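You operate a simulated robot arm through the tools that you are given. There is no shell and no other tool.

The job below is to be done with a simulated robot arm. You get a single attempt, and the scene is never put back.

JOB
Test the pull cord on the lift conveyor.
Fine: START, pull the cord's red knob till the belt stops, blue RESET on the cord switch, START again, then STOP.

Only the result counts: the job must be done as asked and must still hold three seconds after the hand-in. Knocking over, shifting, dropping, spilling or breaking anything else fails it.

ROBOT AND FRAMES
A 6-joint arm with a two-finger gripper, fixed in place. Base frame: the origin is on the floor under the middle of its stand, x ahead of it, y to its left, z up. Lengths are in m, angles in degrees, forces in N, time in s.
It reaches about 1.572 m from its shoulder. Its first joint turns from -166.0 to 166.0 degrees. Payload 2.45 kg.
Tool frame: the origin (TCP) lies between the finger pads and is the grasp point; the fingertips stand 0.02 m ahead of it; z points along the fingers, y is the line along which they close. The gripper opens to 0.14 m; its body begins 0.168 m behind the TCP.
Orientation is that of the tool frame in the base frame, as a unit quaternion [w, x, y, z]. With the fingers straight down and closing along the base's y, the tool's x points along the base's -x, its y along +y and its z along -z.

CONTROLS
- The arm moves only by the tool jog_arm. Its argument "motion" is a list of rows, each a list of 3 entries, a list of its own where there are three numbers: the shift along the tool's x, y, z in m, then the turn, a rotation vector about the tool's x, y, z in degrees, then the closure, from 0 (fully open) to 1 (shut). In form: [[[dx, dy, dz], [ax, ay, az], grip], ...]. A call has 1 to 20 rows; each row is the pose to reach, as a shift and turn from the pose commanded when the call began, along the tool's axes at that moment. Rows are played at 5 a second. More than 0.05 m and 8.6 degrees between two rows, or a gripper value outside its range, and nothing of the call is played. A pose out of reach is approached as far as the arm can. The call stops where the force on the tool passes 40 N (or 10 N more than at its start, if that is more) or the arm is blocked; 0.2 s more then pass. The fingers move at their own pace (about 0.045 m/s each) and stop on an object; they squeeze with about 25 N. The grip force told is the motor's: it shows also when the fingers shut on nothing. Time passes only in rows, and 0.2 s behind the last, so rows that repeat a pose let the fingers close. It gives the time, the measured TCP pose, the force on the tool (base axes), the opening and the grip force at its end, in the units of the frame above (readings bear some noise), with the torque about the TCP (base axes, N m) and any sound that the robot's microphone picked up.
- Cameras (640 x 400 px; columns grow to the right, rows downward): "scene" is fixed at [0.2228, -0.5086, 1.6109]; the picture's right is [0.78, -0.62, 0.00], its down [-0.39, -0.49, -0.78] and it looks along [0.48, 0.61, -0.63] (base axes); focal length 355 px, centre (320, 200). "wrist" rides on the gripper at [0.078, 0.011, -0.209] in the tool frame; the picture's right is [-0.14, 0.99, 0.00], its down [-0.92, -0.13, -0.37] and it looks along [-0.36, -0.05, 0.93] (tool axes); focal length 280 px, centre (320, 200). There is no depth. A picture from a camera that has moved, and an enlarged one, comes with that camera's place and axes in the base frame and with its lens. The place of the scene camera against the robot may be out by one fixed shift of up to 0.025 m in any direction.
- get_image(camera): a new picture of that camera. It takes no simulated time.
- inspect(camera, box): a new picture of the part [left, top, right, bottom] of that camera's present view, enlarged. It takes no simulated time.
- close_job(): hands the job in; it is judged then, once.

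Nothing tells you positions but the pictures and the camera data. Unless the task says otherwise, let go and move clear before handing in.

The tools are called after ">>>" as name(argument=value, ...) on one line, values as JSON. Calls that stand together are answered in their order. jog_arm: Moves the arm, as the interface text tells. Its arguments: {"type":"object","properties":{"motion":{"type":"array"}},"required":["motion"]} The other tools are called the same way: get_image (camera) takes a picture; inspect (camera, box) takes an enlarged picture of a part of a camera's view; close_job () hands the job in.

At the start:

```text
time: 0.0
position: [0.733, 0.2869, 1.1023]
tcp_rot: [-0.001, 0.0, 1.0, 0.0]
contact_force: [0.1, 0.2, -0.6]
moment: [0.0, 0.01, -0.01]
opening: 0.1402
gripper_force: 0.1
```

scene: 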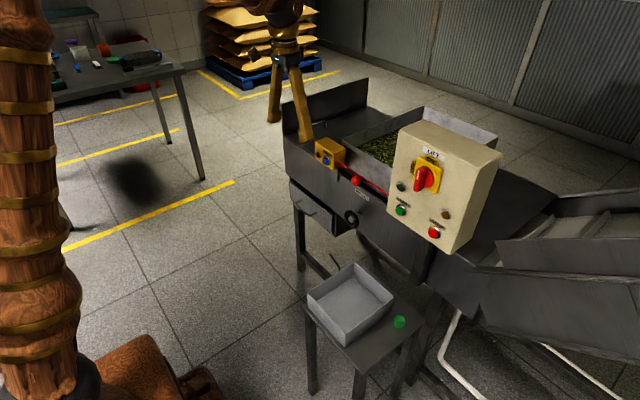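
wrist: 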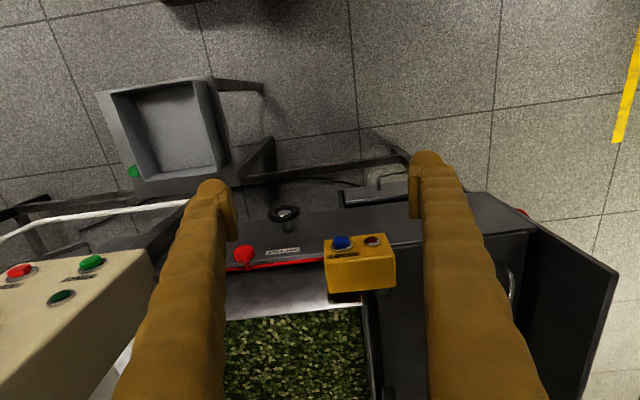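

I see a lift conveyor with a control box (red/yellow isolator, green and red buttons), a yellow pull-cord switch with a blue button, and a red knob on the cord. I'll look closer before moving anything.

>>> inspect(camera="scene", box=[370, 110, 510, 260])

>>> inspect(camera="scene", box=[280, 120, 420, 240])

>>> inspect(camera="wrist", box=[0, 220, 160, 340])

>>> inspect(camera="wrist", box=[220, 190, 420, 310])

```text
2.67 times, centred on (440, 185) of scene
camera zoom: at [0.2228, -0.5086, 1.6109], right [0.78, -0.62, 0.0], down [-0.39, -0.49, -0.78], along [0.48, 0.61, -0.63], focal length 946 px, centre (0, 240)
```

zoom: 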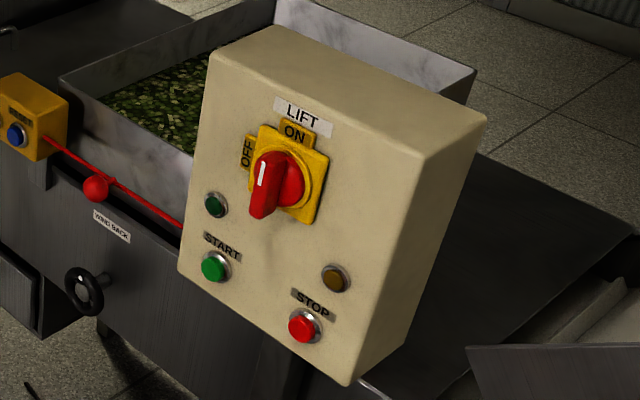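

```text
3.33 times, centred on (350, 180) of scene
camera zoom: at [0.2228, -0.5086, 1.6109], right [0.78, -0.62, 0.0], down [-0.39, -0.49, -0.78], along [0.48, 0.61, -0.63], focal length 1183 px, centre (220, 267)
```

zoom: 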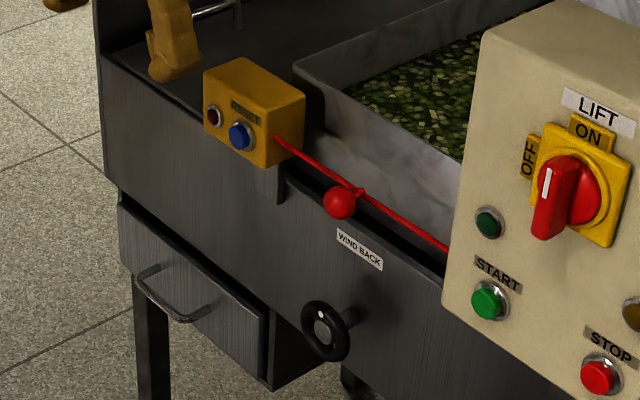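

```text
3.33 times, centred on (80, 280) of wrist
camera zoom: at [0.6552, 0.2978, 1.3106], right [0.14, 0.99, 0.0], down [0.92, -0.13, 0.37], along [0.36, -0.05, -0.93], focal length 935 px, centre (1120, -67)
```

zoom: 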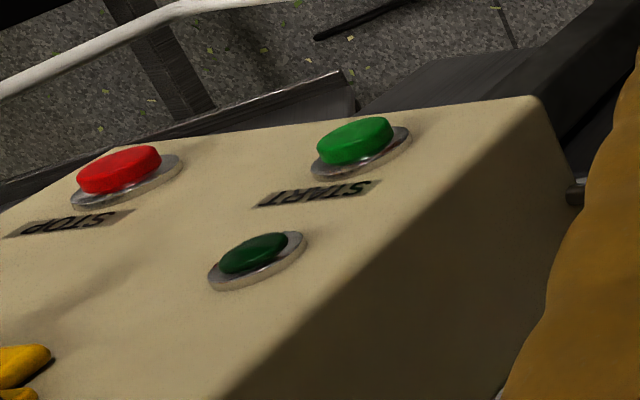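

```text
3.20 times, centred on (320, 250) of wrist
camera zoom: at [0.6552, 0.2978, 1.3106], right [0.14, 0.99, 0.0], down [0.92, -0.13, 0.37], along [0.36, -0.05, -0.93], focal length 897 px, centre (320, 40)
```

zoom: 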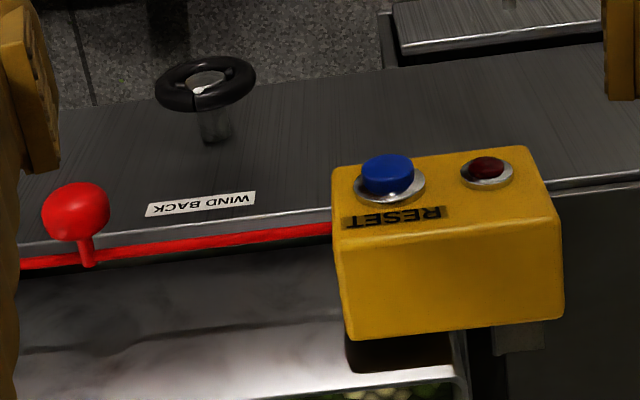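

The box carries the isolator with START, STOP and two lamps. I roughly place START at (0.84, -0.07, 0.96), STOP at (0.84, -0.18, 0.96), the knob at (0.88, 0.14, 0.92) and RESET at (0.89, 0.30, 0.91). I'll check the isolator and lamps closely next.

>>> inspect(camera="scene", box=[405, 145, 465, 205])

>>> inspect(camera="scene", box=[385, 175, 465, 250])

>>> inspect(camera="scene", box=[310, 135, 380, 205])

>>> inspect(camera="scene", box=[220, 0, 340, 150])

```text
6.67 times, centred on (435, 175) of scene
camera zoom: at [0.2228, -0.5086, 1.6109], right [0.78, -0.62, 0.0], down [-0.39, -0.49, -0.78], along [0.48, 0.61, -0.63], focal length 2366 px, centre (-447, 367)
```

zoom: 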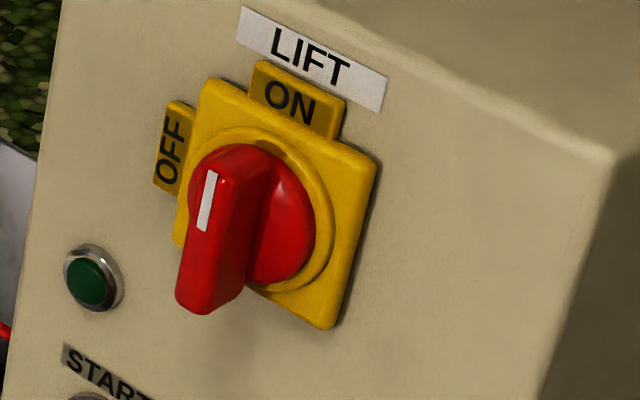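

```text
5.33 times, centred on (425, 212) of scene
camera zoom: at [0.2228, -0.5086, 1.6109], right [0.78, -0.62, 0.0], down [-0.39, -0.49, -0.78], along [0.48, 0.61, -0.63], focal length 1893 px, centre (-240, 133)
```

zoom: 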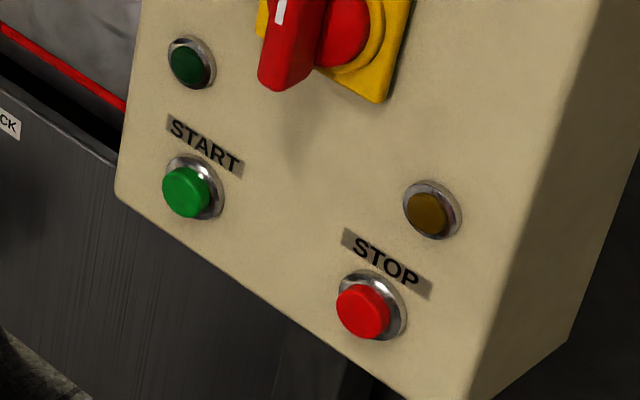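

```text
5.71 times, centred on (345, 170) of scene
camera zoom: at [0.2228, -0.5086, 1.6109], right [0.78, -0.62, 0.0], down [-0.39, -0.49, -0.78], along [0.48, 0.61, -0.63], focal length 2028 px, centre (177, 371)
```

zoom: 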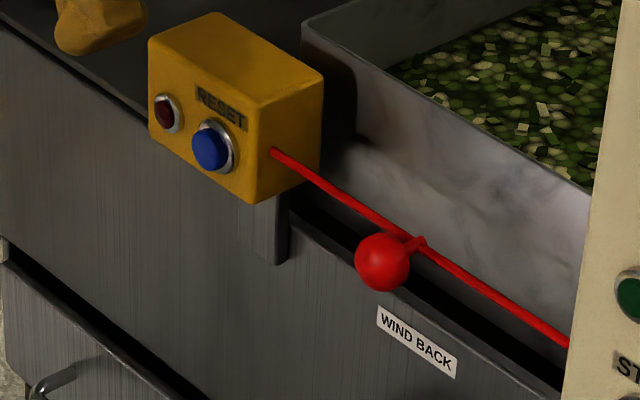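

```text
2.67 times, centred on (280, 75) of scene
camera zoom: at [0.2228, -0.5086, 1.6109], right [0.78, -0.62, 0.0], down [-0.39, -0.49, -0.78], along [0.48, 0.61, -0.63], focal length 946 px, centre (427, 533)
```

zoom: 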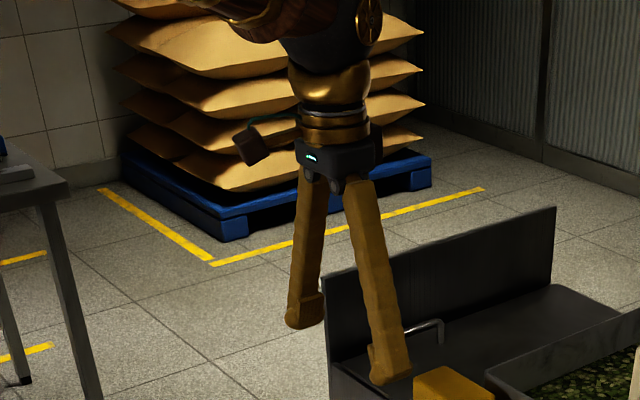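

The isolator's mark points to ON, and every lamp is dark, so nothing is tripped and the belt is idle. I'll back the hand off, close the fingers and turn the tool to point ahead (+x) in front of the box.

>>> jog_arm(motion=[[[0.02, 0, 0], [0, -4, 0], 1], [[0.04, -0.03, 0], [0, -12, 0], 1], [[0.06, -0.06, 0], [0, -20, 0], 1], [[0.073, -0.09, 0.01], [0, -28, 0], 1], [[0.073, -0.12, 0.02], [0, -36, 0], 1], [[0.073, -0.15, 0.03], [0, -44, 0], 1], [[0.073, -0.18, 0.04], [0, -52, 0], 1], [[0.073, -0.21, 0.05], [0, -60, 0], 1], [[0.073, -0.24, 0.06], [0, -68, 0], 1], [[0.073, -0.27, 0.07], [0, -76, 0], 1], [[0.073, -0.3, 0.08], [0, -84, 0], 1], [[0.073, -0.33, 0.1], [0, -90, 0], 1], [[0.073, -0.357, 0.12], [0, -90, 0], 1]])

```text
time: 2.8
position: [0.7791, 0.0364, 1.0718]
tcp_rot: [0.688, 0.021, 0.724, -0.051]
contact_force: [-0.4, 0.3, -0.9]
moment: [0.04, 0.01, 0.0]
opening: 0.0
gripper_force: 25.1
out of reach, approached as far as the arm can: row 8, 9, 10, 11, 12, 13
```

The arm couldn't fold that far back, and stopped at (0.78, 0.04, 1.07) pointing almost ahead. I'll look at the situation before going on.

>>> get_image(camera="scene")

>>> get_image(camera="wrist")

```text
taken
```

scene: 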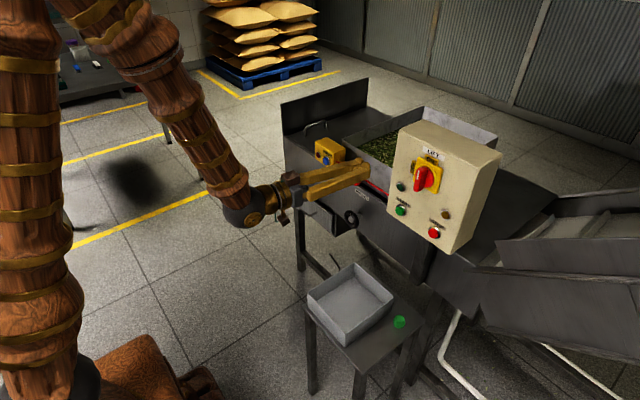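

```text
taken
camera wrist: at [0.5692, 0.067, 1.0037], right [0.11, 0.99, 0.09], down [-0.33, -0.05, 0.94], along [0.94, -0.13, 0.32], focal length 280 px, centre (320, 200)
```

wrist: 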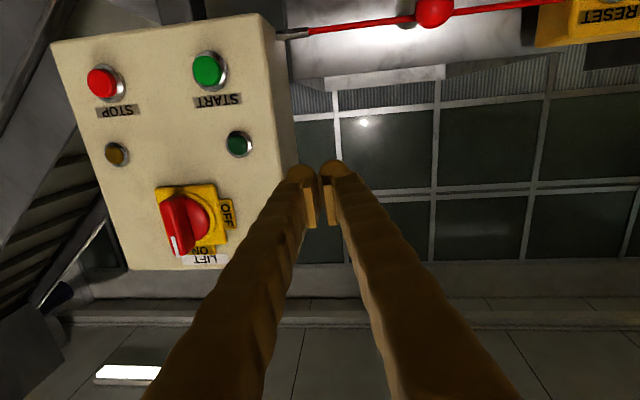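

The fingers are shut and the arm is clear. From the two wrist views I get START ≈ (0.838, -0.063, 0.966), STOP ≈ (0.838, -0.172, 0.966) and the knob ≈ (0.876, 0.145, 0.932). The box face looks vertical, facing -x. I'll make a tiny move along the tool's axis to learn which pose now counts as commanded.

>>> jog_arm(motion=[[[0, 0, 0.01], [0, 0, 0], 1], [[0, 0, 0.01], [0, 0, 0], 1]])

```text
time: 3.4
position: [0.7906, 0.0369, 1.0708]
tcp_rot: [0.687, 0.022, 0.725, -0.053]
contact_force: [1.0, 0.1, -0.1]
moment: [0.01, -0.03, -0.02]
opening: 0.0002
gripper_force: 24.8
```

The commanded pose follows where the arm really is, so I can plan from there. I'll check the fingertips' shape, and lower the hand and slide it in front of START with about 3 cm to spare.

>>> inspect(camera="wrist", box=[260, 130, 380, 250])

>>> jog_arm(motion=[[[0.04, 0, 0], [-1.5, 0.5, 0.5], 1], [[0.08, 0, 0], [-3, 1, 1.1], 1], [[0.109, -0.03, 0.004], [-4.5, 1.4, 1.7], 1], [[0.109, -0.06, 0.007], [-6.18, 1.91, 2.25], 1], [[0.109, -0.095, 0.0106], [-6.18, 1.91, 2.25], 1], [[0.109, -0.095, 0.0106], [-6.18, 1.91, 2.25], 1]])

```text
3.33 times, centred on (320, 190) of wrist
camera zoom: at [0.5799, 0.0671, 1.0034], right [0.11, 0.99, 0.09], down [-0.33, -0.05, 0.94], along [0.94, -0.14, 0.32], focal length 935 px, centre (320, 233)
```

zoom: 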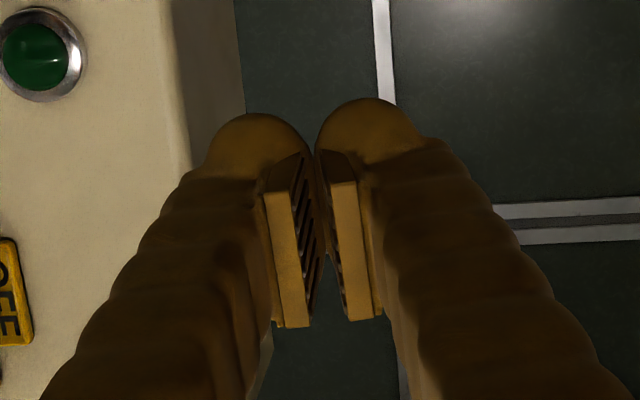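

```text
time: 4.8
position: [0.7934, 0.0292, 0.9989]
tcp_rot: [0.664, 0.017, 0.745, -0.067]
contact_force: [0.1, -0.3, 0.3]
moment: [0.0, -0.01, -0.01]
opening: 0.0
gripper_force: 25.3
out of reach, approached as far as the arm can: row 1, 2, 3, 4, 5, 6
```

The fingers' tips meet at the front, so they make a good pusher. A level tool here folds the arm too far, so I'll tilt the tool about 30° downward to move the wrist out and up, and come in front of START at about (0.785, -0.063, 0.976).

>>> jog_arm(motion=[[[0, -0.02, 0], [-2.56, 7.8, 0.72], 1], [[0.01, -0.045, 0.002], [-5.12, 15.6, 1.45], 1], [[0.02, -0.07, 0.004], [-7.68, 23.39, 2.17], 1], [[0.0296, -0.0905, 0.0054], [-7.68, 23.39, 2.17], 1], [[0.0296, -0.0905, 0.0054], [-7.68, 23.39, 2.17], 1]])

```text
time: 6.0
position: [0.7866, 0.017, 0.9792]
tcp_rot: [0.498, 0.046, 0.866, -0.02]
contact_force: [0.6, 0.2, -0.6]
moment: [-0.01, 0.03, -0.02]
opening: 0.0
gripper_force: 25.1
out of reach, approached as far as the arm can: row 1, 2, 3, 4, 5
```

The arm again stopped sideways, at y = 0.017, with x, height and pitch reached, so it looks like some joint limits the sideways move. I'll look at the arm's shape to understand which one.

>>> get_image(camera="scene")

>>> get_image(camera="wrist")

>>> inspect(camera="scene", box=[0, 0, 320, 400])

```text
taken
```

scene: 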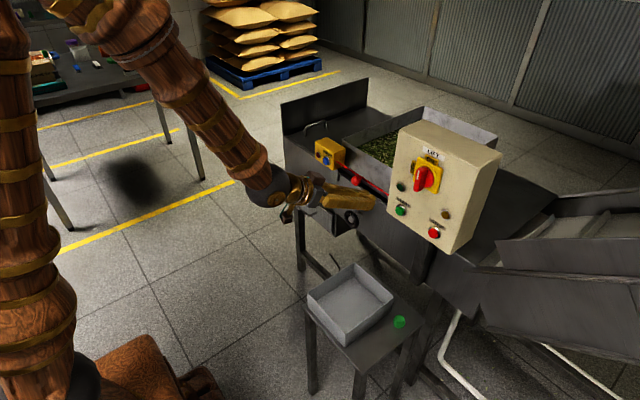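

```text
taken
camera wrist: at [0.568, 0.0494, 1.0169], right [0.17, 0.98, 0.13], down [0.13, -0.15, 0.98], along [0.98, -0.15, -0.15], focal length 280 px, centre (320, 200)
```

wrist: 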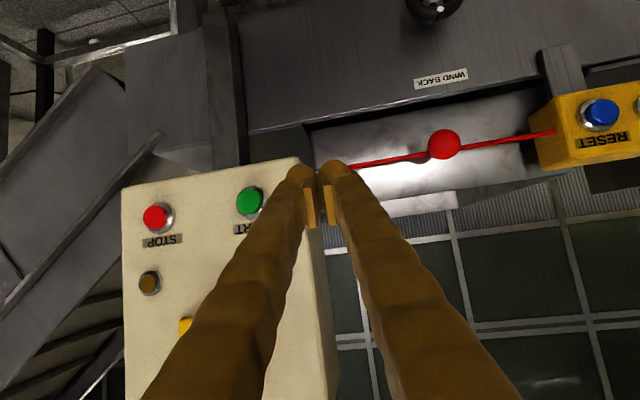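

```text
1.00 times, centred on (160, 200) of scene (not enlarged: the box is as wide or as high as the picture)
camera zoom: at [0.2228, -0.5086, 1.6109], right [0.78, -0.62, 0.0], down [-0.39, -0.49, -0.78], along [0.48, 0.61, -0.63], focal length 355 px, centre (480, 200)
```

zoom: 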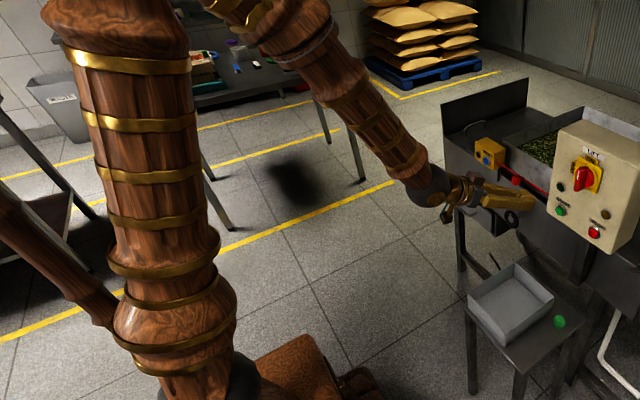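

Nothing is touching; the hand is in front of the box's left edge. To find out what limits it, I'll try a small pure sideways move with the orientation held.

>>> jog_arm(motion=[[[0.0, -0.015, 0.0], [0, 0, 0], 1], [[0.0, -0.03, 0.0], [0, 0, 0], 1], [[0.0, -0.03, 0.0], [0, 0, 0], 1]])

```text
time: 6.8
position: [0.7807, 0.0034, 0.9788]
tcp_rot: [0.497, 0.054, 0.866, -0.025]
contact_force: [0.8, -0.1, -0.1]
moment: [0.0, 0.0, 0.01]
opening: 0.0
gripper_force: 24.9
out of reach, approached as far as the arm can: row 1, 2, 3
```

The y and yaw readings trade off against each other, so the limit looks like the hand's yaw relative to the arm. I can accept a yaw of roughly -13°. I'll swing the hand round that way and put it in front of START, still about 3 cm off.

>>> jog_arm(motion=[[[-0.001, -0.02, 0.004], [2.8, -0.03, 1.65], 1], [[-0.002, -0.04, 0.008], [5.66, -0.07, 3.31], 1], [[-0.004, -0.0615, 0.0112], [5.66, -0.07, 3.31], 1], [[-0.004, -0.0615, 0.0112], [5.66, -0.07, 3.31], 1]])

```text
time: 7.8
position: [0.7879, -0.0607, 0.9745]
tcp_rot: [0.496, 0.096, 0.861, -0.048]
contact_force: [0.4, -0.3, -0.8]
moment: [0.02, 0.02, -0.02]
opening: 0.0
gripper_force: 25.3
```

>>> get_image(camera="wrist")

>>> inspect(camera="scene", box=[330, 140, 490, 260])

```text
taken
camera wrist: at [0.5751, -0.0033, 1.0125], right [0.28, 0.95, 0.13], down [0.11, -0.17, 0.98], along [0.95, -0.26, -0.15], focal length 280 px, centre (320, 200)
```

wrist: 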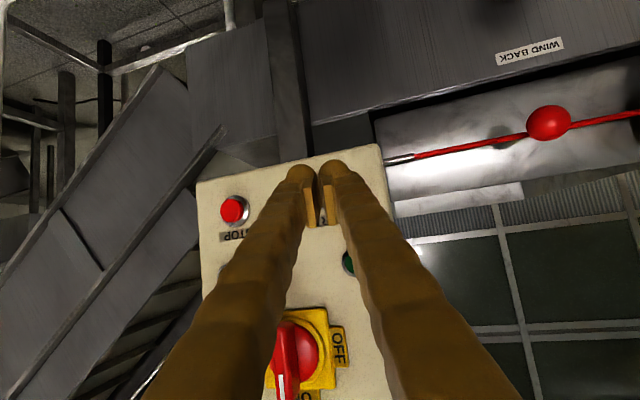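

```text
3.33 times, centred on (410, 200) of scene
camera zoom: at [0.2228, -0.5086, 1.6109], right [0.78, -0.62, 0.0], down [-0.39, -0.49, -0.78], along [0.48, 0.61, -0.63], focal length 1183 px, centre (20, 200)
```

zoom: 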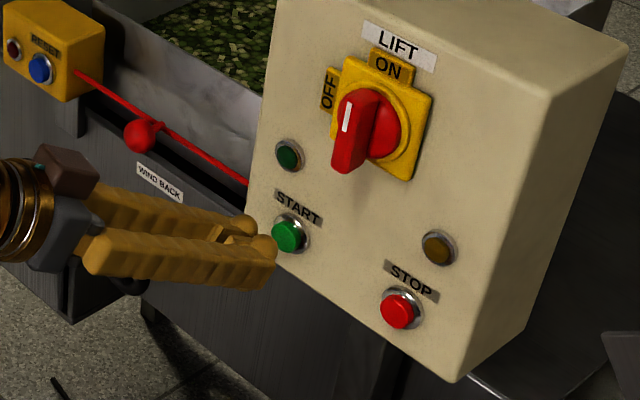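

The hand is in front of START and clear. I'll zoom on the wrist view to check the fingertips' alignment with the button before pressing.

>>> inspect(camera="wrist", box=[260, 130, 400, 250])

>>> inspect(camera="scene", box=[370, 180, 440, 230])

```text
3.33 times, centred on (330, 190) of wrist
camera zoom: at [0.5751, -0.0033, 1.0125], right [0.28, 0.95, 0.13], down [0.11, -0.17, 0.98], along [0.95, -0.26, -0.15], focal length 935 px, centre (287, 233)
```

zoom: 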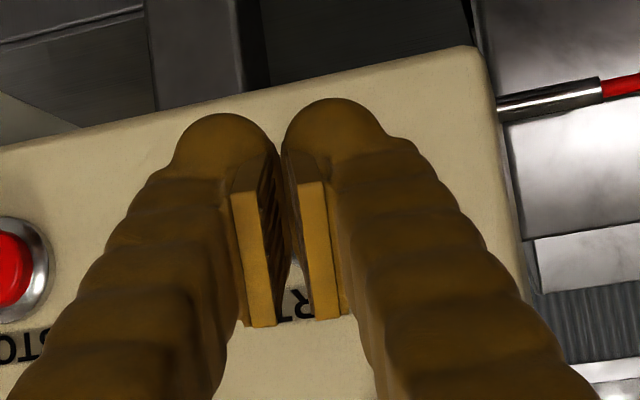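

```text
8.00 times, centred on (405, 205) of scene
camera zoom: at [0.2228, -0.5086, 1.6109], right [0.78, -0.62, 0.0], down [-0.39, -0.49, -0.78], along [0.48, 0.61, -0.63], focal length 2839 px, centre (-360, 160)
```

zoom: 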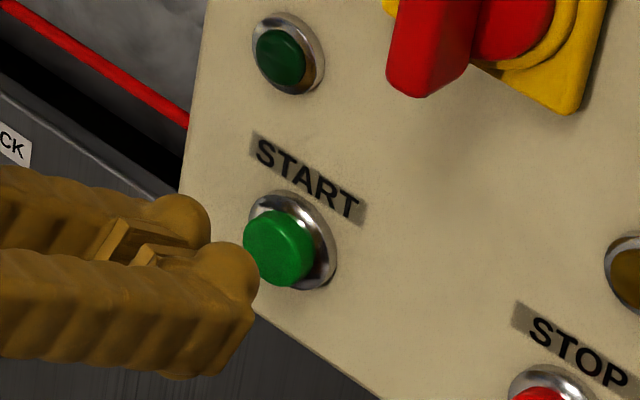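

The fingertip's upper front edge will touch first, so I'll lower the TCP about 12 mm and shift it slightly to -y so the contact falls on the START cap. Then I'll creep forward in +x.

>>> jog_arm(motion=[[[0.0051, -0.0049, 0.016], [0, 0, 0], 1], [[0.0022, -0.0036, 0.0211], [0, 0, 0], 1], [[0.0002, -0.0028, 0.02445], [0, 0, 0], 1], [[-0.0012, -0.0021, 0.027], [0, 0, 0], 1], [[-0.0027, -0.0015, 0.0295], [0, 0, 0], 1]])

>>> inspect(camera="scene", box=[370, 170, 460, 240])

```text
time: 9.0
position: [0.8131, -0.0684, 0.9615]
tcp_rot: [0.495, 0.096, 0.862, -0.048]
contact_force: [-1.5, -0.6, -0.5]
moment: [0.01, 0.02, -0.01]
opening: 0.0
gripper_force: 25.2
heard: click
```

```text
5.71 times, centred on (415, 205) of scene
camera zoom: at [0.2228, -0.5086, 1.6109], right [0.78, -0.62, 0.0], down [-0.39, -0.49, -0.78], along [0.48, 0.61, -0.63], focal length 2028 px, centre (-223, 171)
```

zoom: 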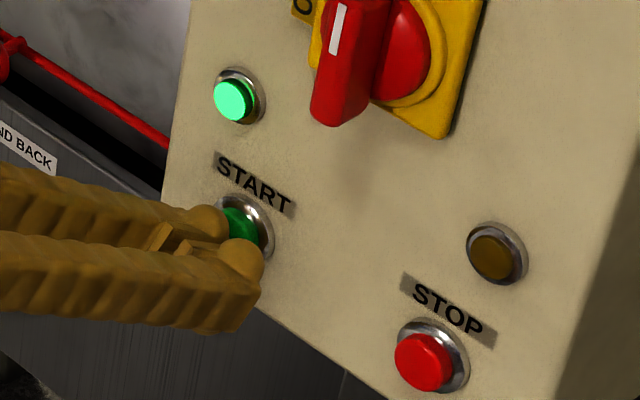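

START clicked and the green lamp is lit, so the belt is running. I'll back off the button and swing over to the knob (≈ (0.876, 0.144, 0.931)), opening the fingers about 7 cm on the way and stopping 8 cm short along the tool axis.

>>> jog_arm(motion=[[[0.0073, -0.0032, -0.0127], [0, 0, 0], 1], [[0.0146, -0.0064, -0.0254], [0, 0, 0], 1], [[0.016, 0.036, -0.031], [-1.92, 0.03, -1.12], 1], [[0.0174, 0.079, -0.037], [-3.84, 0.055, -2.23], 1], [[0.0188, 0.122, -0.043], [-5.76, 0.08, -3.35], 0.5], [[0.0202, 0.166, -0.049], [-7.68, 0.11, -4.46], 0.5], [[0.0215, 0.2089, -0.0545], [-7.68, 0.11, -4.46], 0.5], [[0.0215, 0.2089, -0.0545], [-7.68, 0.11, -4.46], 0.5], [[0.0215, 0.2089, -0.0545], [-7.68, 0.11, -4.46], 0.5]])

>>> get_image(camera="wrist")

>>> get_image(camera="scene")

```text
time: 11.0
position: [0.803, 0.1501, 0.9732]
tcp_rot: [0.499, 0.029, 0.866, -0.009]
contact_force: [0.3, 0.7, -0.5]
moment: [-0.01, 0.02, 0.0]
opening: 0.0703
gripper_force: 0.0
```

```text
taken
camera wrist: at [0.584, 0.1722, 1.0105], right [0.13, 0.98, 0.13], down [0.14, -0.15, 0.98], along [0.98, -0.11, -0.15], focal length 280 px, centre (320, 200)
```

wrist: 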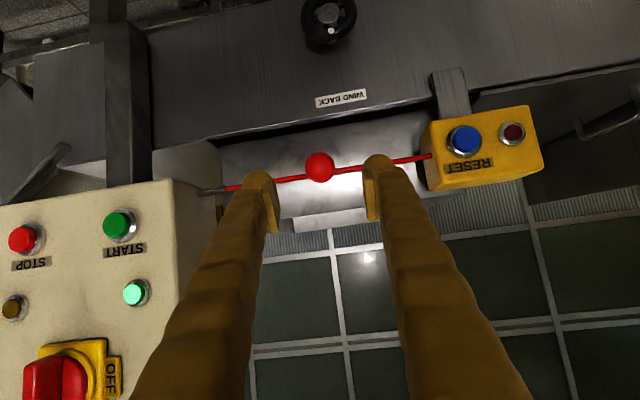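

```text
taken
```

scene: 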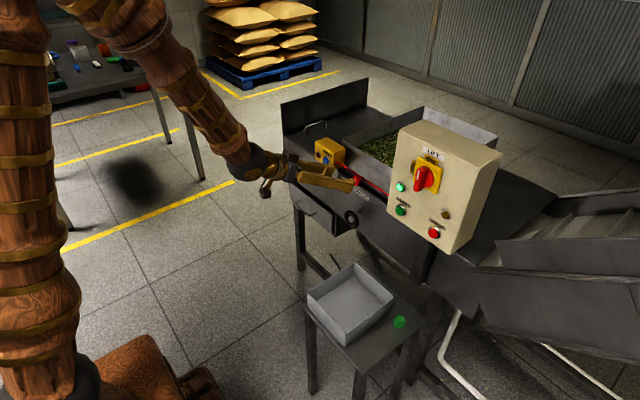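

The green lamp stays lit with the hand away, and the knob sits centred between the open fingers, at about (0.876, 0.144, 0.930). I'll go in along the tool axis so the pads straddle the knob.

>>> jog_arm(motion=[[[0.0003, -0.001, 0.03], [0, 0, 0], 0.5], [[0.0006, -0.002, 0.055], [0, 0, 0], 0.5], [[0.001, -0.0026, 0.07], [0, 0, 0], 0.5], [[0.001, -0.0026, 0.0783], [0, 0, 0], 0.5]])

>>> inspect(camera="wrist", box=[220, 110, 420, 260])

>>> inspect(camera="scene", box=[310, 140, 420, 220])

```text
time: 12.0
position: [0.8689, 0.1422, 0.9337]
tcp_rot: [0.499, 0.029, 0.866, -0.01]
contact_force: [0.0, -0.1, -0.8]
moment: [0.03, 0.02, -0.01]
opening: 0.0701
gripper_force: 0.1
```

```text
2.67 times, centred on (320, 185) of wrist
camera zoom: at [0.6503, 0.1662, 0.9719], right [0.13, 0.98, 0.13], down [0.14, -0.15, 0.98], along [0.98, -0.11, -0.15], focal length 748 px, centre (320, 240)
```

zoom: 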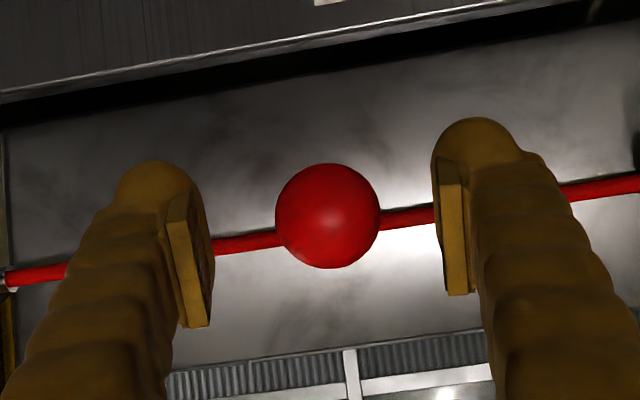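

```text
5.00 times, centred on (365, 180) of scene
camera zoom: at [0.2228, -0.5086, 1.6109], right [0.78, -0.62, 0.0], down [-0.39, -0.49, -0.78], along [0.48, 0.61, -0.63], focal length 1774 px, centre (95, 300)
```

zoom: 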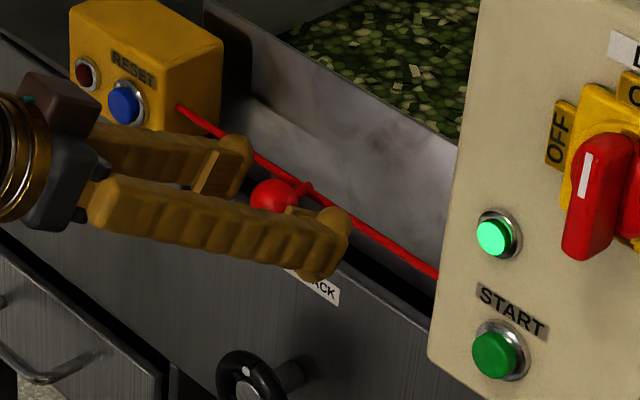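

The pads straddle the knob with nothing touching. I'll close on it now.

>>> jog_arm(motion=[[[0, 0, 0], [0, 0, 0], 1], [[0, 0, 0], [0, 0, 0], 1], [[0, 0, 0], [0, 0, 0], 1], [[0, 0, 0], [0, 0, 0], 1]])

>>> inspect(camera="wrist", box=[220, 110, 420, 260])

```text
time: 13.2
position: [0.8693, 0.1444, 0.9342]
tcp_rot: [0.499, 0.027, 0.866, -0.009]
contact_force: [0.7, 4.2, -1.2]
moment: [0.01, 0.03, 0.44]
opening: 0.028
gripper_force: 44.8
stopped in row 4: the force on the tool passed its limit at 41 N (the readings are from after the stop); the commanded pose is now the measured one
```

```text
2.67 times, centred on (320, 185) of wrist
camera zoom: at [0.6501, 0.1675, 0.9719], right [0.12, 0.98, 0.13], down [0.14, -0.15, 0.98], along [0.98, -0.1, -0.15], focal length 748 px, centre (320, 240)
```

zoom: 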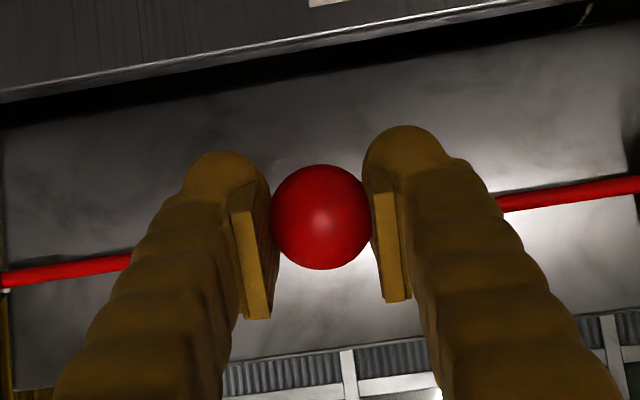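

The knob is held (opening 2.8 cm). I'll pull gently toward -x, a centimetre at first, listening for the trip.

>>> jog_arm(motion=[[[0.0013, -0.0001, -0.0021], [0, 0, 0], 1], [[0.0025, -0.0003, -0.0043], [0, 0, 0], 1], [[0.0038, -0.0004, -0.0065], [0, 0, 0], 1], [[0.005, -0.0006, -0.0086], [0, 0, 0], 1]])

>>> inspect(camera="scene", box=[310, 140, 420, 220])

```text
time: 14.2
position: [0.8599, 0.1435, 0.9358]
tcp_rot: [0.498, 0.027, 0.867, -0.008]
contact_force: [3.0, 15.0, -8.9]
moment: [0.05, 0.15, 0.49]
opening: 0.0282
gripper_force: 44.8
```

```text
5.00 times, centred on (365, 180) of scene
camera zoom: at [0.2228, -0.5086, 1.6109], right [0.78, -0.62, 0.0], down [-0.39, -0.49, -0.78], along [0.48, 0.61, -0.63], focal length 1774 px, centre (95, 300)
```

zoom: 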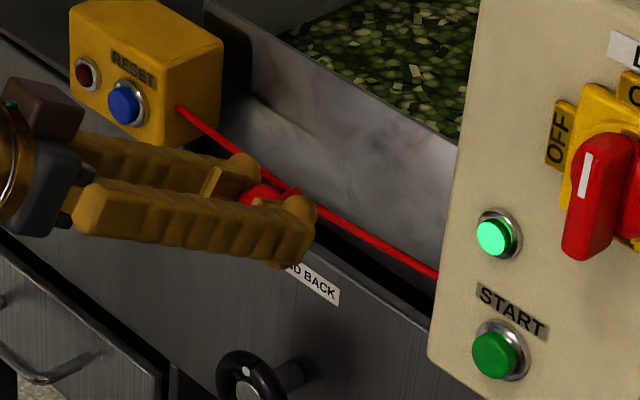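

The green lamp is still on and the pull force is low (about 3 N along x). I'll keep pulling in small steps along -x.

>>> jog_arm(motion=[[[0.0014, 0.0001, -0.002], [0, 0, 0], 1], [[0.0028, 0.0002, -0.004], [0, 0, 0], 1], [[0.0042, 0.0003, -0.006], [0, 0, 0], 1], [[0.0056, 0.0004, -0.0081], [0, 0, 0], 1]])

>>> inspect(camera="scene", box=[310, 140, 420, 220])

```text
time: 15.2
position: [0.8497, 0.1445, 0.9335]
tcp_rot: [0.499, 0.027, 0.866, -0.008]
contact_force: [3.8, 0.3, -1.3]
moment: [0.04, -0.04, 0.38]
opening: 0.0284
gripper_force: 45.0
```

```text
5.00 times, centred on (365, 180) of scene
camera zoom: at [0.2228, -0.5086, 1.6109], right [0.78, -0.62, 0.0], down [-0.39, -0.49, -0.78], along [0.48, 0.61, -0.63], focal length 1774 px, centre (95, 300)
```

zoom: 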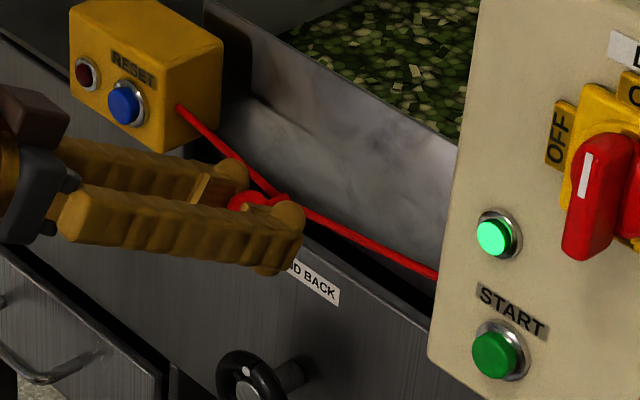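

The cord follows the knob cleanly, forces are small, and the belt is still running. I'll pull further.

>>> jog_arm(motion=[[[0.0013, 0, -0.0022], [0, 0, 0], 1], [[0.0025, -0.0002, -0.0043], [0, 0, 0], 1], [[0.0038, -0.0004, -0.0065], [0, 0, 0], 1], [[0.005, -0.0005, -0.0086], [0, 0, 0], 1]])

>>> inspect(camera="scene", box=[310, 140, 420, 220])

```text
time: 16.2
position: [0.8394, 0.1457, 0.9346]
tcp_rot: [0.499, 0.027, 0.866, -0.008]
contact_force: [5.0, -19.0, 7.7]
moment: [-0.05, -0.13, 0.31]
opening: 0.0281
gripper_force: 44.9
```

```text
5.00 times, centred on (365, 180) of scene
camera zoom: at [0.2228, -0.5086, 1.6109], right [0.78, -0.62, 0.0], down [-0.39, -0.49, -0.78], along [0.48, 0.61, -0.63], focal length 1774 px, centre (95, 300)
```

zoom: 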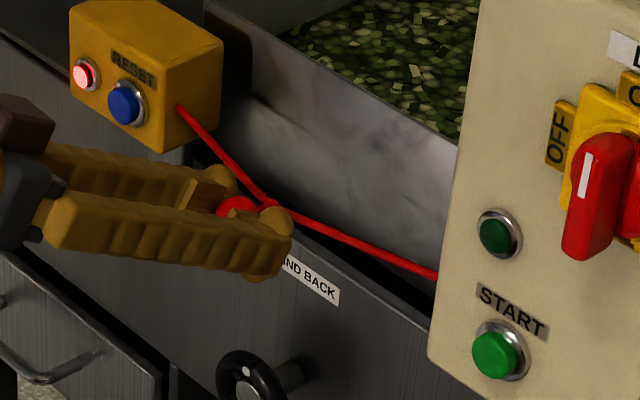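

The switch has tripped: the red lamp on the cord switch is lit, the green running lamp is out, and the belt has stopped. I'll ease the knob back, open the fingers and withdraw along the tool axis.

>>> jog_arm(motion=[[[-0.0035, 0.0001, 0.006], [0, 0, 0], 1], [[-0.007, 0.0002, 0.0121], [0, 0, 0], 1], [[-0.0105, 0.0004, 0.0181], [0, 0, 0], 1], [[-0.0138, 0.0005, 0.0236], [0, 0, 0], 1], [[-0.0138, 0.0005, 0.0236], [0, 0, 0], 0.5], [[-0.0138, 0.0005, 0.0236], [0, 0, 0], 0.5], [[-0.0138, 0.0005, 0.0236], [0, 0, 0], 0.5], [[-0.0138, 0.0005, 0.0236], [0, 0, 0], 0.5]])

>>> inspect(camera="wrist", box=[220, 110, 420, 260])

>>> inspect(camera="scene", box=[310, 140, 420, 220])

```text
time: 18.0
position: [0.8667, 0.1447, 0.9346]
tcp_rot: [0.499, 0.028, 0.866, -0.009]
contact_force: [0.0, -0.5, 0.5]
moment: [0.0, 0.01, 0.02]
opening: 0.0703
gripper_force: 0.1
```

```text
2.67 times, centred on (320, 185) of wrist
camera zoom: at [0.6475, 0.1675, 0.9711], right [0.12, 0.98, 0.13], down [0.14, -0.15, 0.98], along [0.98, -0.1, -0.15], focal length 748 px, centre (320, 240)
```

zoom: 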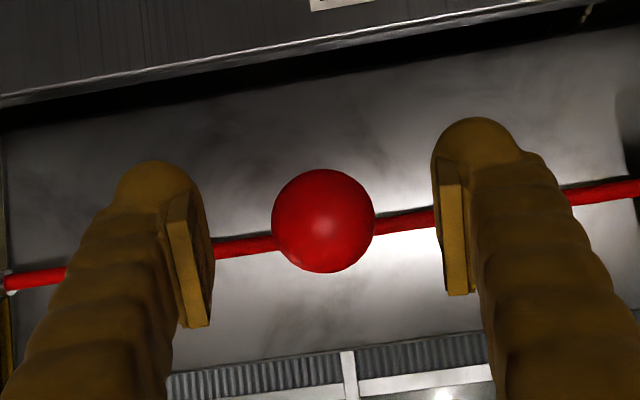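

```text
5.00 times, centred on (365, 180) of scene
camera zoom: at [0.2228, -0.5086, 1.6109], right [0.78, -0.62, 0.0], down [-0.39, -0.49, -0.78], along [0.48, 0.61, -0.63], focal length 1774 px, centre (95, 300)
```

zoom: 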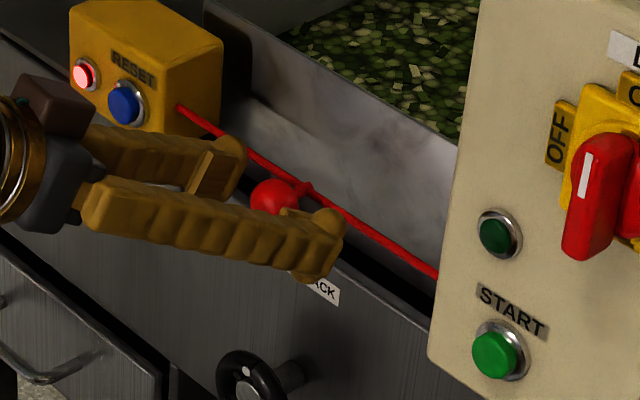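

The knob is back at rest and free. Next I'll withdraw, close the fingers and line up in front of the blue RESET at about (0.880, 0.298, 0.924), staying about 3 cm short.

>>> jog_arm(motion=[[[0, 0, -0.03], [0, 0, 0], 0.5], [[0, 0, -0.06], [0, 0, 0], 0.5], [[0, 0, -0.09], [0, 0, 0], 0.5], [[0.01, 0.038, -0.077], [0, 0, 0], 1], [[0.0205, 0.0756, -0.064], [0, 0, 0], 1], [[0.031, 0.1134, -0.051], [0, 0, 0], 1], [[0.0411, 0.1512, -0.038], [0, 0, 0], 1], [[0.0411, 0.1512, -0.038], [0, 0, 0], 1]])

>>> get_image(camera="wrist")

>>> inspect(camera="scene", box=[280, 120, 390, 200])

```text
time: 19.8
position: [0.8256, 0.2991, 0.9217]
tcp_rot: [0.498, 0.027, 0.867, -0.008]
contact_force: [-0.2, -1.0, 0.2]
moment: [0.0, 0.0, 0.01]
opening: 0.0
gripper_force: 25.5
```

```text
taken
camera wrist: at [0.6051, 0.3226, 0.9587], right [0.12, 0.98, 0.13], down [0.14, -0.15, 0.98], along [0.98, -0.1, -0.15], focal length 280 px, centre (320, 200)
```

wrist: 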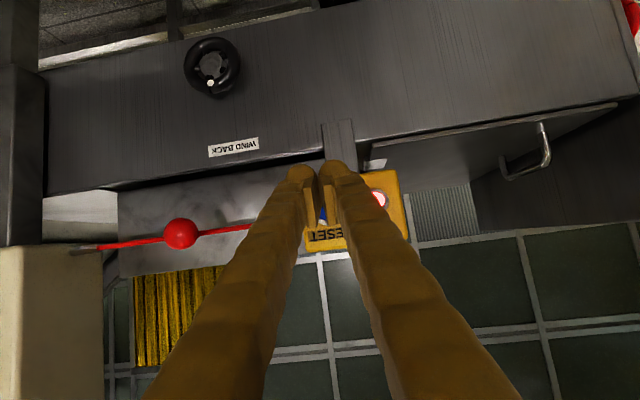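

```text
5.00 times, centred on (335, 160) of scene
camera zoom: at [0.2228, -0.5086, 1.6109], right [0.78, -0.62, 0.0], down [-0.39, -0.49, -0.78], along [0.48, 0.61, -0.63], focal length 1774 px, centre (245, 400)
```

zoom: 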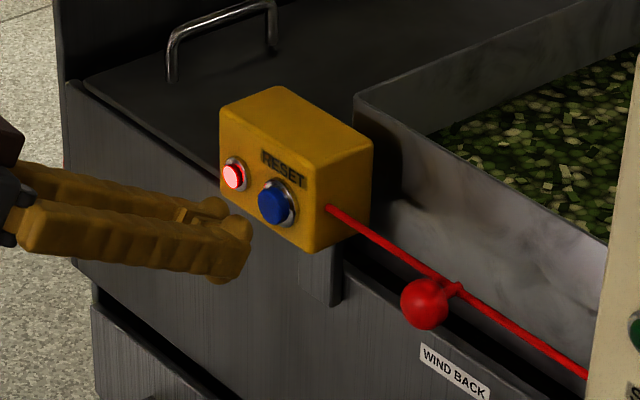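

The closed fingers are in front of RESET; a 4 mm shift to -y centres them better. I'll press forward in small steps.

>>> jog_arm(motion=[[[-0.0093, -0.003, 0.0157], [0, 0, 0], 1], [[-0.0123, -0.0027, 0.0209], [0, 0, 0], 1], [[-0.0138, -0.0025, 0.0235], [0, 0, 0], 1], [[-0.0153, -0.0024, 0.0261], [0, 0, 0], 1]])

>>> inspect(camera="scene", box=[280, 120, 390, 200])

```text
time: 20.8
position: [0.8526, 0.2957, 0.9204]
tcp_rot: [0.499, 0.027, 0.866, -0.008]
contact_force: [0.0, 0.3, -0.1]
moment: [0.0, 0.02, 0.0]
opening: 0.0001
gripper_force: 25.0
```

```text
5.00 times, centred on (335, 160) of scene
camera zoom: at [0.2228, -0.5086, 1.6109], right [0.78, -0.62, 0.0], down [-0.39, -0.49, -0.78], along [0.48, 0.61, -0.63], focal length 1774 px, centre (245, 400)
```

zoom: 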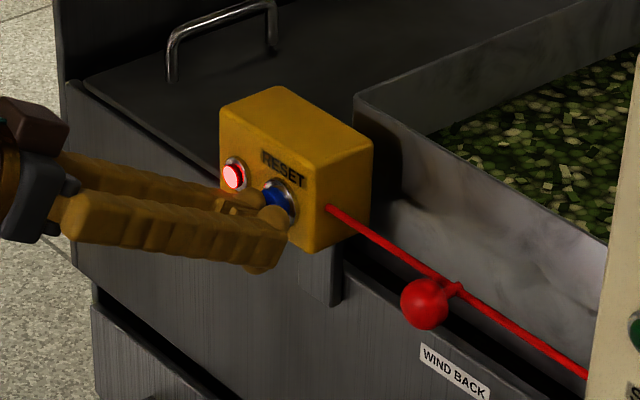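

Not yet in contact, and the red lamp is still on. I'll creep further in +x.

>>> jog_arm(motion=[[[-0.0012, 0.0001, 0.0022], [0, 0, 0], 1], [[-0.0025, 0.0003, 0.0043], [0, 0, 0], 1], [[-0.0038, 0.0004, 0.0065], [0, 0, 0], 1], [[-0.005, 0.0005, 0.0086], [0, 0, 0], 1]])

>>> inspect(camera="scene", box=[280, 120, 390, 200])

```text
time: 21.8
position: [0.8608, 0.295, 0.9194]
tcp_rot: [0.499, 0.028, 0.866, -0.01]
contact_force: [-17.8, -3.2, 3.0]
moment: [0.06, -0.18, 0.08]
opening: 0.0
gripper_force: 25.0
heard: click
```

```text
5.00 times, centred on (335, 160) of scene
camera zoom: at [0.2228, -0.5086, 1.6109], right [0.78, -0.62, 0.0], down [-0.39, -0.49, -0.78], along [0.48, 0.61, -0.63], focal length 1774 px, centre (245, 400)
```

zoom: 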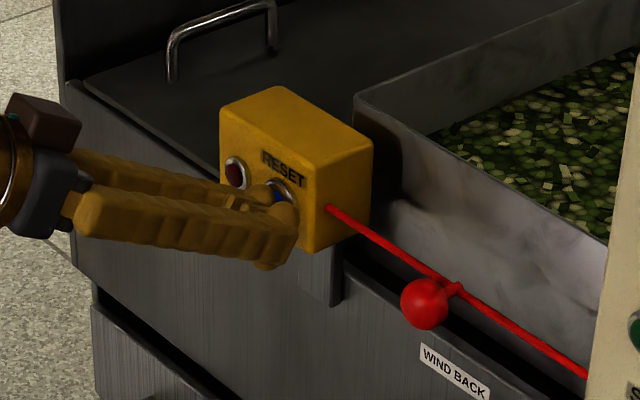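

RESET clicked and its red lamp is out. I'll back off and return to the front of START by a path well clear of the knob, ending about 2 cm short of the button.

>>> jog_arm(motion=[[[0.0125, -0.0015, -0.0216], [0, 0, 0], 1], [[0.025, -0.0029, -0.0432], [0, 0, 0], 1], [[0.0095, -0.0384, -0.068], [0, 0, 0], 1], [[0.0063, -0.0791, -0.0678], [0.96, -0.01, 0.56], 1], [[0.0031, -0.1198, -0.0676], [1.92, -0.02, 1.12], 1], [[0.0, -0.1605, -0.0674], [2.89, -0.03, 1.67], 1], [[-0.0032, -0.2011, -0.0672], [3.85, -0.04, 2.23], 1], [[-0.0063, -0.2418, -0.0669], [4.81, -0.05, 2.79], 1], [[-0.0095, -0.2825, -0.0667], [5.77, -0.07, 3.34], 1], [[-0.0127, -0.3232, -0.0665], [6.74, -0.08, 3.9], 1], [[-0.0158, -0.3639, -0.0663], [7.7, -0.09, 4.46], 1], [[-0.0158, -0.3639, -0.0663], [7.7, -0.09, 4.46], 1]])

>>> inspect(camera="scene", box=[300, 130, 460, 250])

```text
time: 24.4
position: [0.7942, -0.0674, 0.9621]
tcp_rot: [0.495, 0.092, 0.862, -0.05]
contact_force: [1.2, 0.0, 0.4]
moment: [0.0, 0.0, -0.01]
opening: 0.0
gripper_force: 24.4
```

```text
3.33 times, centred on (380, 190) of scene
camera zoom: at [0.2228, -0.5086, 1.6109], right [0.78, -0.62, 0.0], down [-0.39, -0.49, -0.78], along [0.48, 0.61, -0.63], focal length 1183 px, centre (120, 233)
```

zoom: 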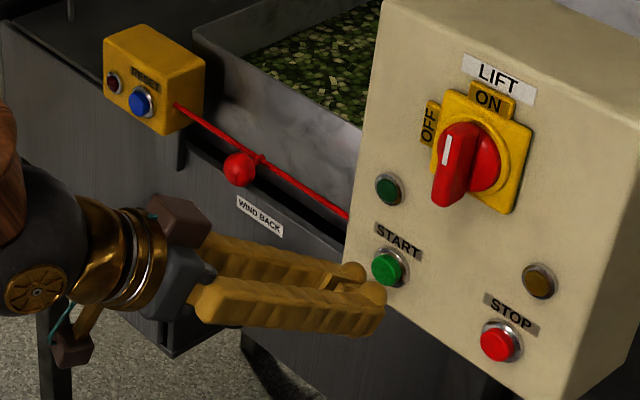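

Everything is reset and dark, and the hand is in front of START as before. I'll press START again.

>>> jog_arm(motion=[[[-0.0049, 0.0021, 0.0084], [0, 0, 0], 1], [[-0.0069, 0.0029, 0.0118], [0, 0, 0], 1], [[-0.0083, 0.0035, 0.0143], [0, 0, 0], 1], [[-0.0098, 0.0042, 0.0169], [0, 0, 0], 1]])

>>> inspect(camera="scene", box=[300, 130, 460, 250])

```text
time: 25.4
position: [0.8115, -0.067, 0.9611]
tcp_rot: [0.496, 0.092, 0.862, -0.047]
contact_force: [-1.2, -0.3, -0.4]
moment: [0.03, 0.01, 0.01]
opening: 0.0
gripper_force: 25.6
```

```text
3.33 times, centred on (380, 190) of scene
camera zoom: at [0.2228, -0.5086, 1.6109], right [0.78, -0.62, 0.0], down [-0.39, -0.49, -0.78], along [0.48, 0.61, -0.63], focal length 1183 px, centre (120, 233)
```

zoom: 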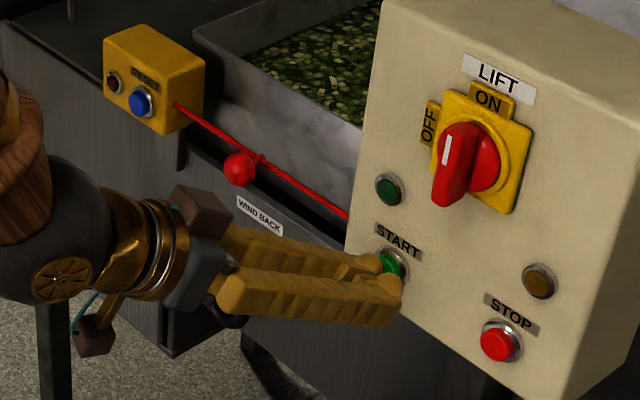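

Just touching (about 1 N) with no click yet. I'll press a few millimetres more.

>>> jog_arm(motion=[[[-0.0007, 0.0003, 0.0013], [0, 0, 0], 1], [[-0.0015, 0.0006, 0.0025], [0, 0, 0], 1], [[-0.0022, 0.0009, 0.0038], [0, 0, 0], 1]])

>>> inspect(camera="scene", box=[300, 130, 460, 250])

```text
time: 26.2
position: [0.8167, -0.0665, 0.9617]
tcp_rot: [0.496, 0.095, 0.862, -0.048]
contact_force: [-7.9, -0.2, -0.9]
moment: [-0.02, 0.0, 0.0]
opening: 0.0
gripper_force: 25.0
heard: click
```

```text
3.33 times, centred on (380, 190) of scene
camera zoom: at [0.2228, -0.5086, 1.6109], right [0.78, -0.62, 0.0], down [-0.39, -0.49, -0.78], along [0.48, 0.61, -0.63], focal length 1183 px, centre (120, 233)
```

zoom: 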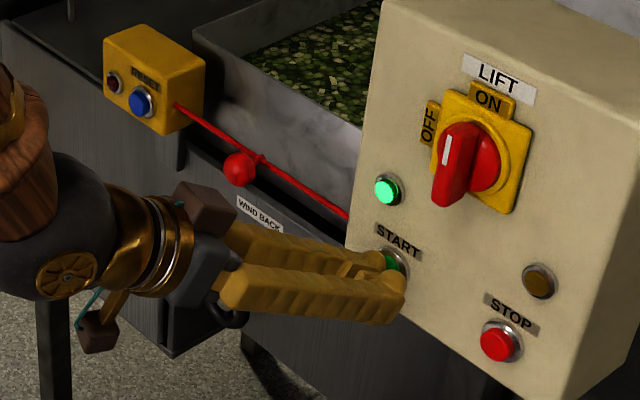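

The click was heard and the green lamp is lit again, so the belt is running. I'll back off and swing over to STOP (≈ (0.838, -0.172, 0.966)) with the hand yawed to about -20°, stopping about 2 cm short.

>>> jog_arm(motion=[[[0.0074, -0.0032, -0.0127], [0, 0, 0], 1], [[0.0147, -0.0063, -0.0254], [0, 0, 0], 1], [[0.01, -0.045, -0.018], [3.5, -0.04, 2.06], 1], [[0.005, -0.08, -0.0105], [7.09, -0.09, 4.13], 1], [[0.0, -0.1136, -0.0032], [7.09, -0.09, 4.13], 1], [[0.0, -0.1136, -0.0032], [7.09, -0.09, 4.13], 1]])

>>> inspect(camera="scene", box=[340, 150, 480, 260])

>>> get_image(camera="wrist")

```text
time: 27.6
position: [0.7905, -0.1784, 0.9631]
tcp_rot: [0.491, 0.153, 0.853, -0.083]
contact_force: [-0.1, -0.5, -0.7]
moment: [-0.03, 0.0, -0.03]
opening: 0.0
gripper_force: 24.8
```

```text
3.64 times, centred on (410, 205) of scene
camera zoom: at [0.2228, -0.5086, 1.6109], right [0.78, -0.62, 0.0], down [-0.39, -0.49, -0.78], along [0.48, 0.61, -0.63], focal length 1290 px, centre (-7, 182)
```

zoom: 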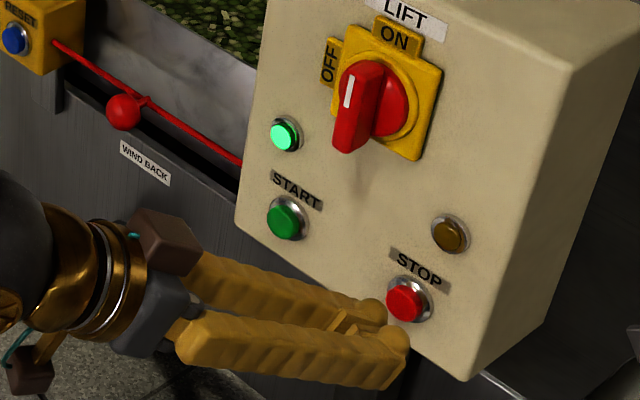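

```text
taken
camera wrist: at [0.588, -0.0934, 1.0007], right [0.41, 0.9, 0.13], down [0.09, -0.18, 0.98], along [0.91, -0.39, -0.15], focal length 280 px, centre (320, 200)
```

wrist: 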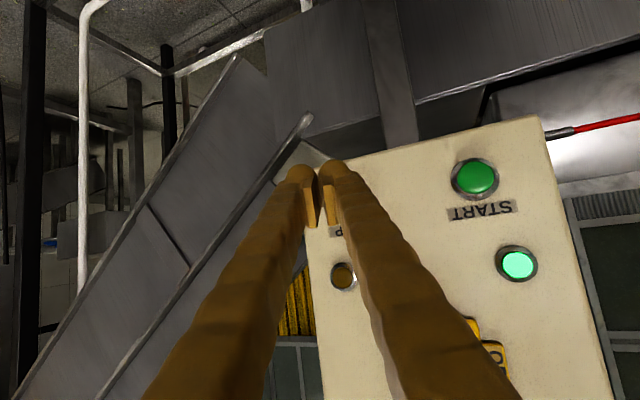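

The leading fingertip is lined up with the red STOP cap and the green lamp is still on. I'll press in.

>>> jog_arm(motion=[[[-0.0056, 0.0041, 0.0097], [0, 0, 0], 1], [[-0.008, 0.0058, 0.0138], [0, 0, 0], 1], [[-0.0094, 0.0069, 0.0162], [0, 0, 0], 1], [[-0.0108, 0.0079, 0.0187], [0, 0, 0], 1]])

>>> inspect(camera="scene", box=[340, 150, 480, 260])

```text
time: 28.6
position: [0.8132, -0.1776, 0.963]
tcp_rot: [0.492, 0.156, 0.853, -0.083]
contact_force: [-2.1, -1.0, 0.9]
moment: [-0.01, 0.0, 0.01]
opening: 0.0
gripper_force: 25.0
heard: click
```

```text
3.64 times, centred on (410, 205) of scene
camera zoom: at [0.2228, -0.5086, 1.6109], right [0.78, -0.62, 0.0], down [-0.39, -0.49, -0.78], along [0.48, 0.61, -0.63], focal length 1290 px, centre (-7, 182)
```

zoom: 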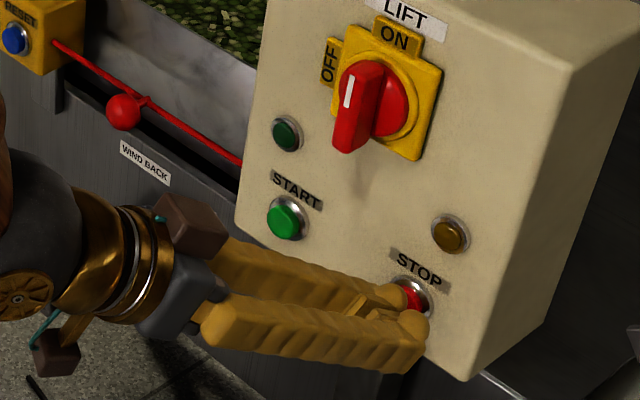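

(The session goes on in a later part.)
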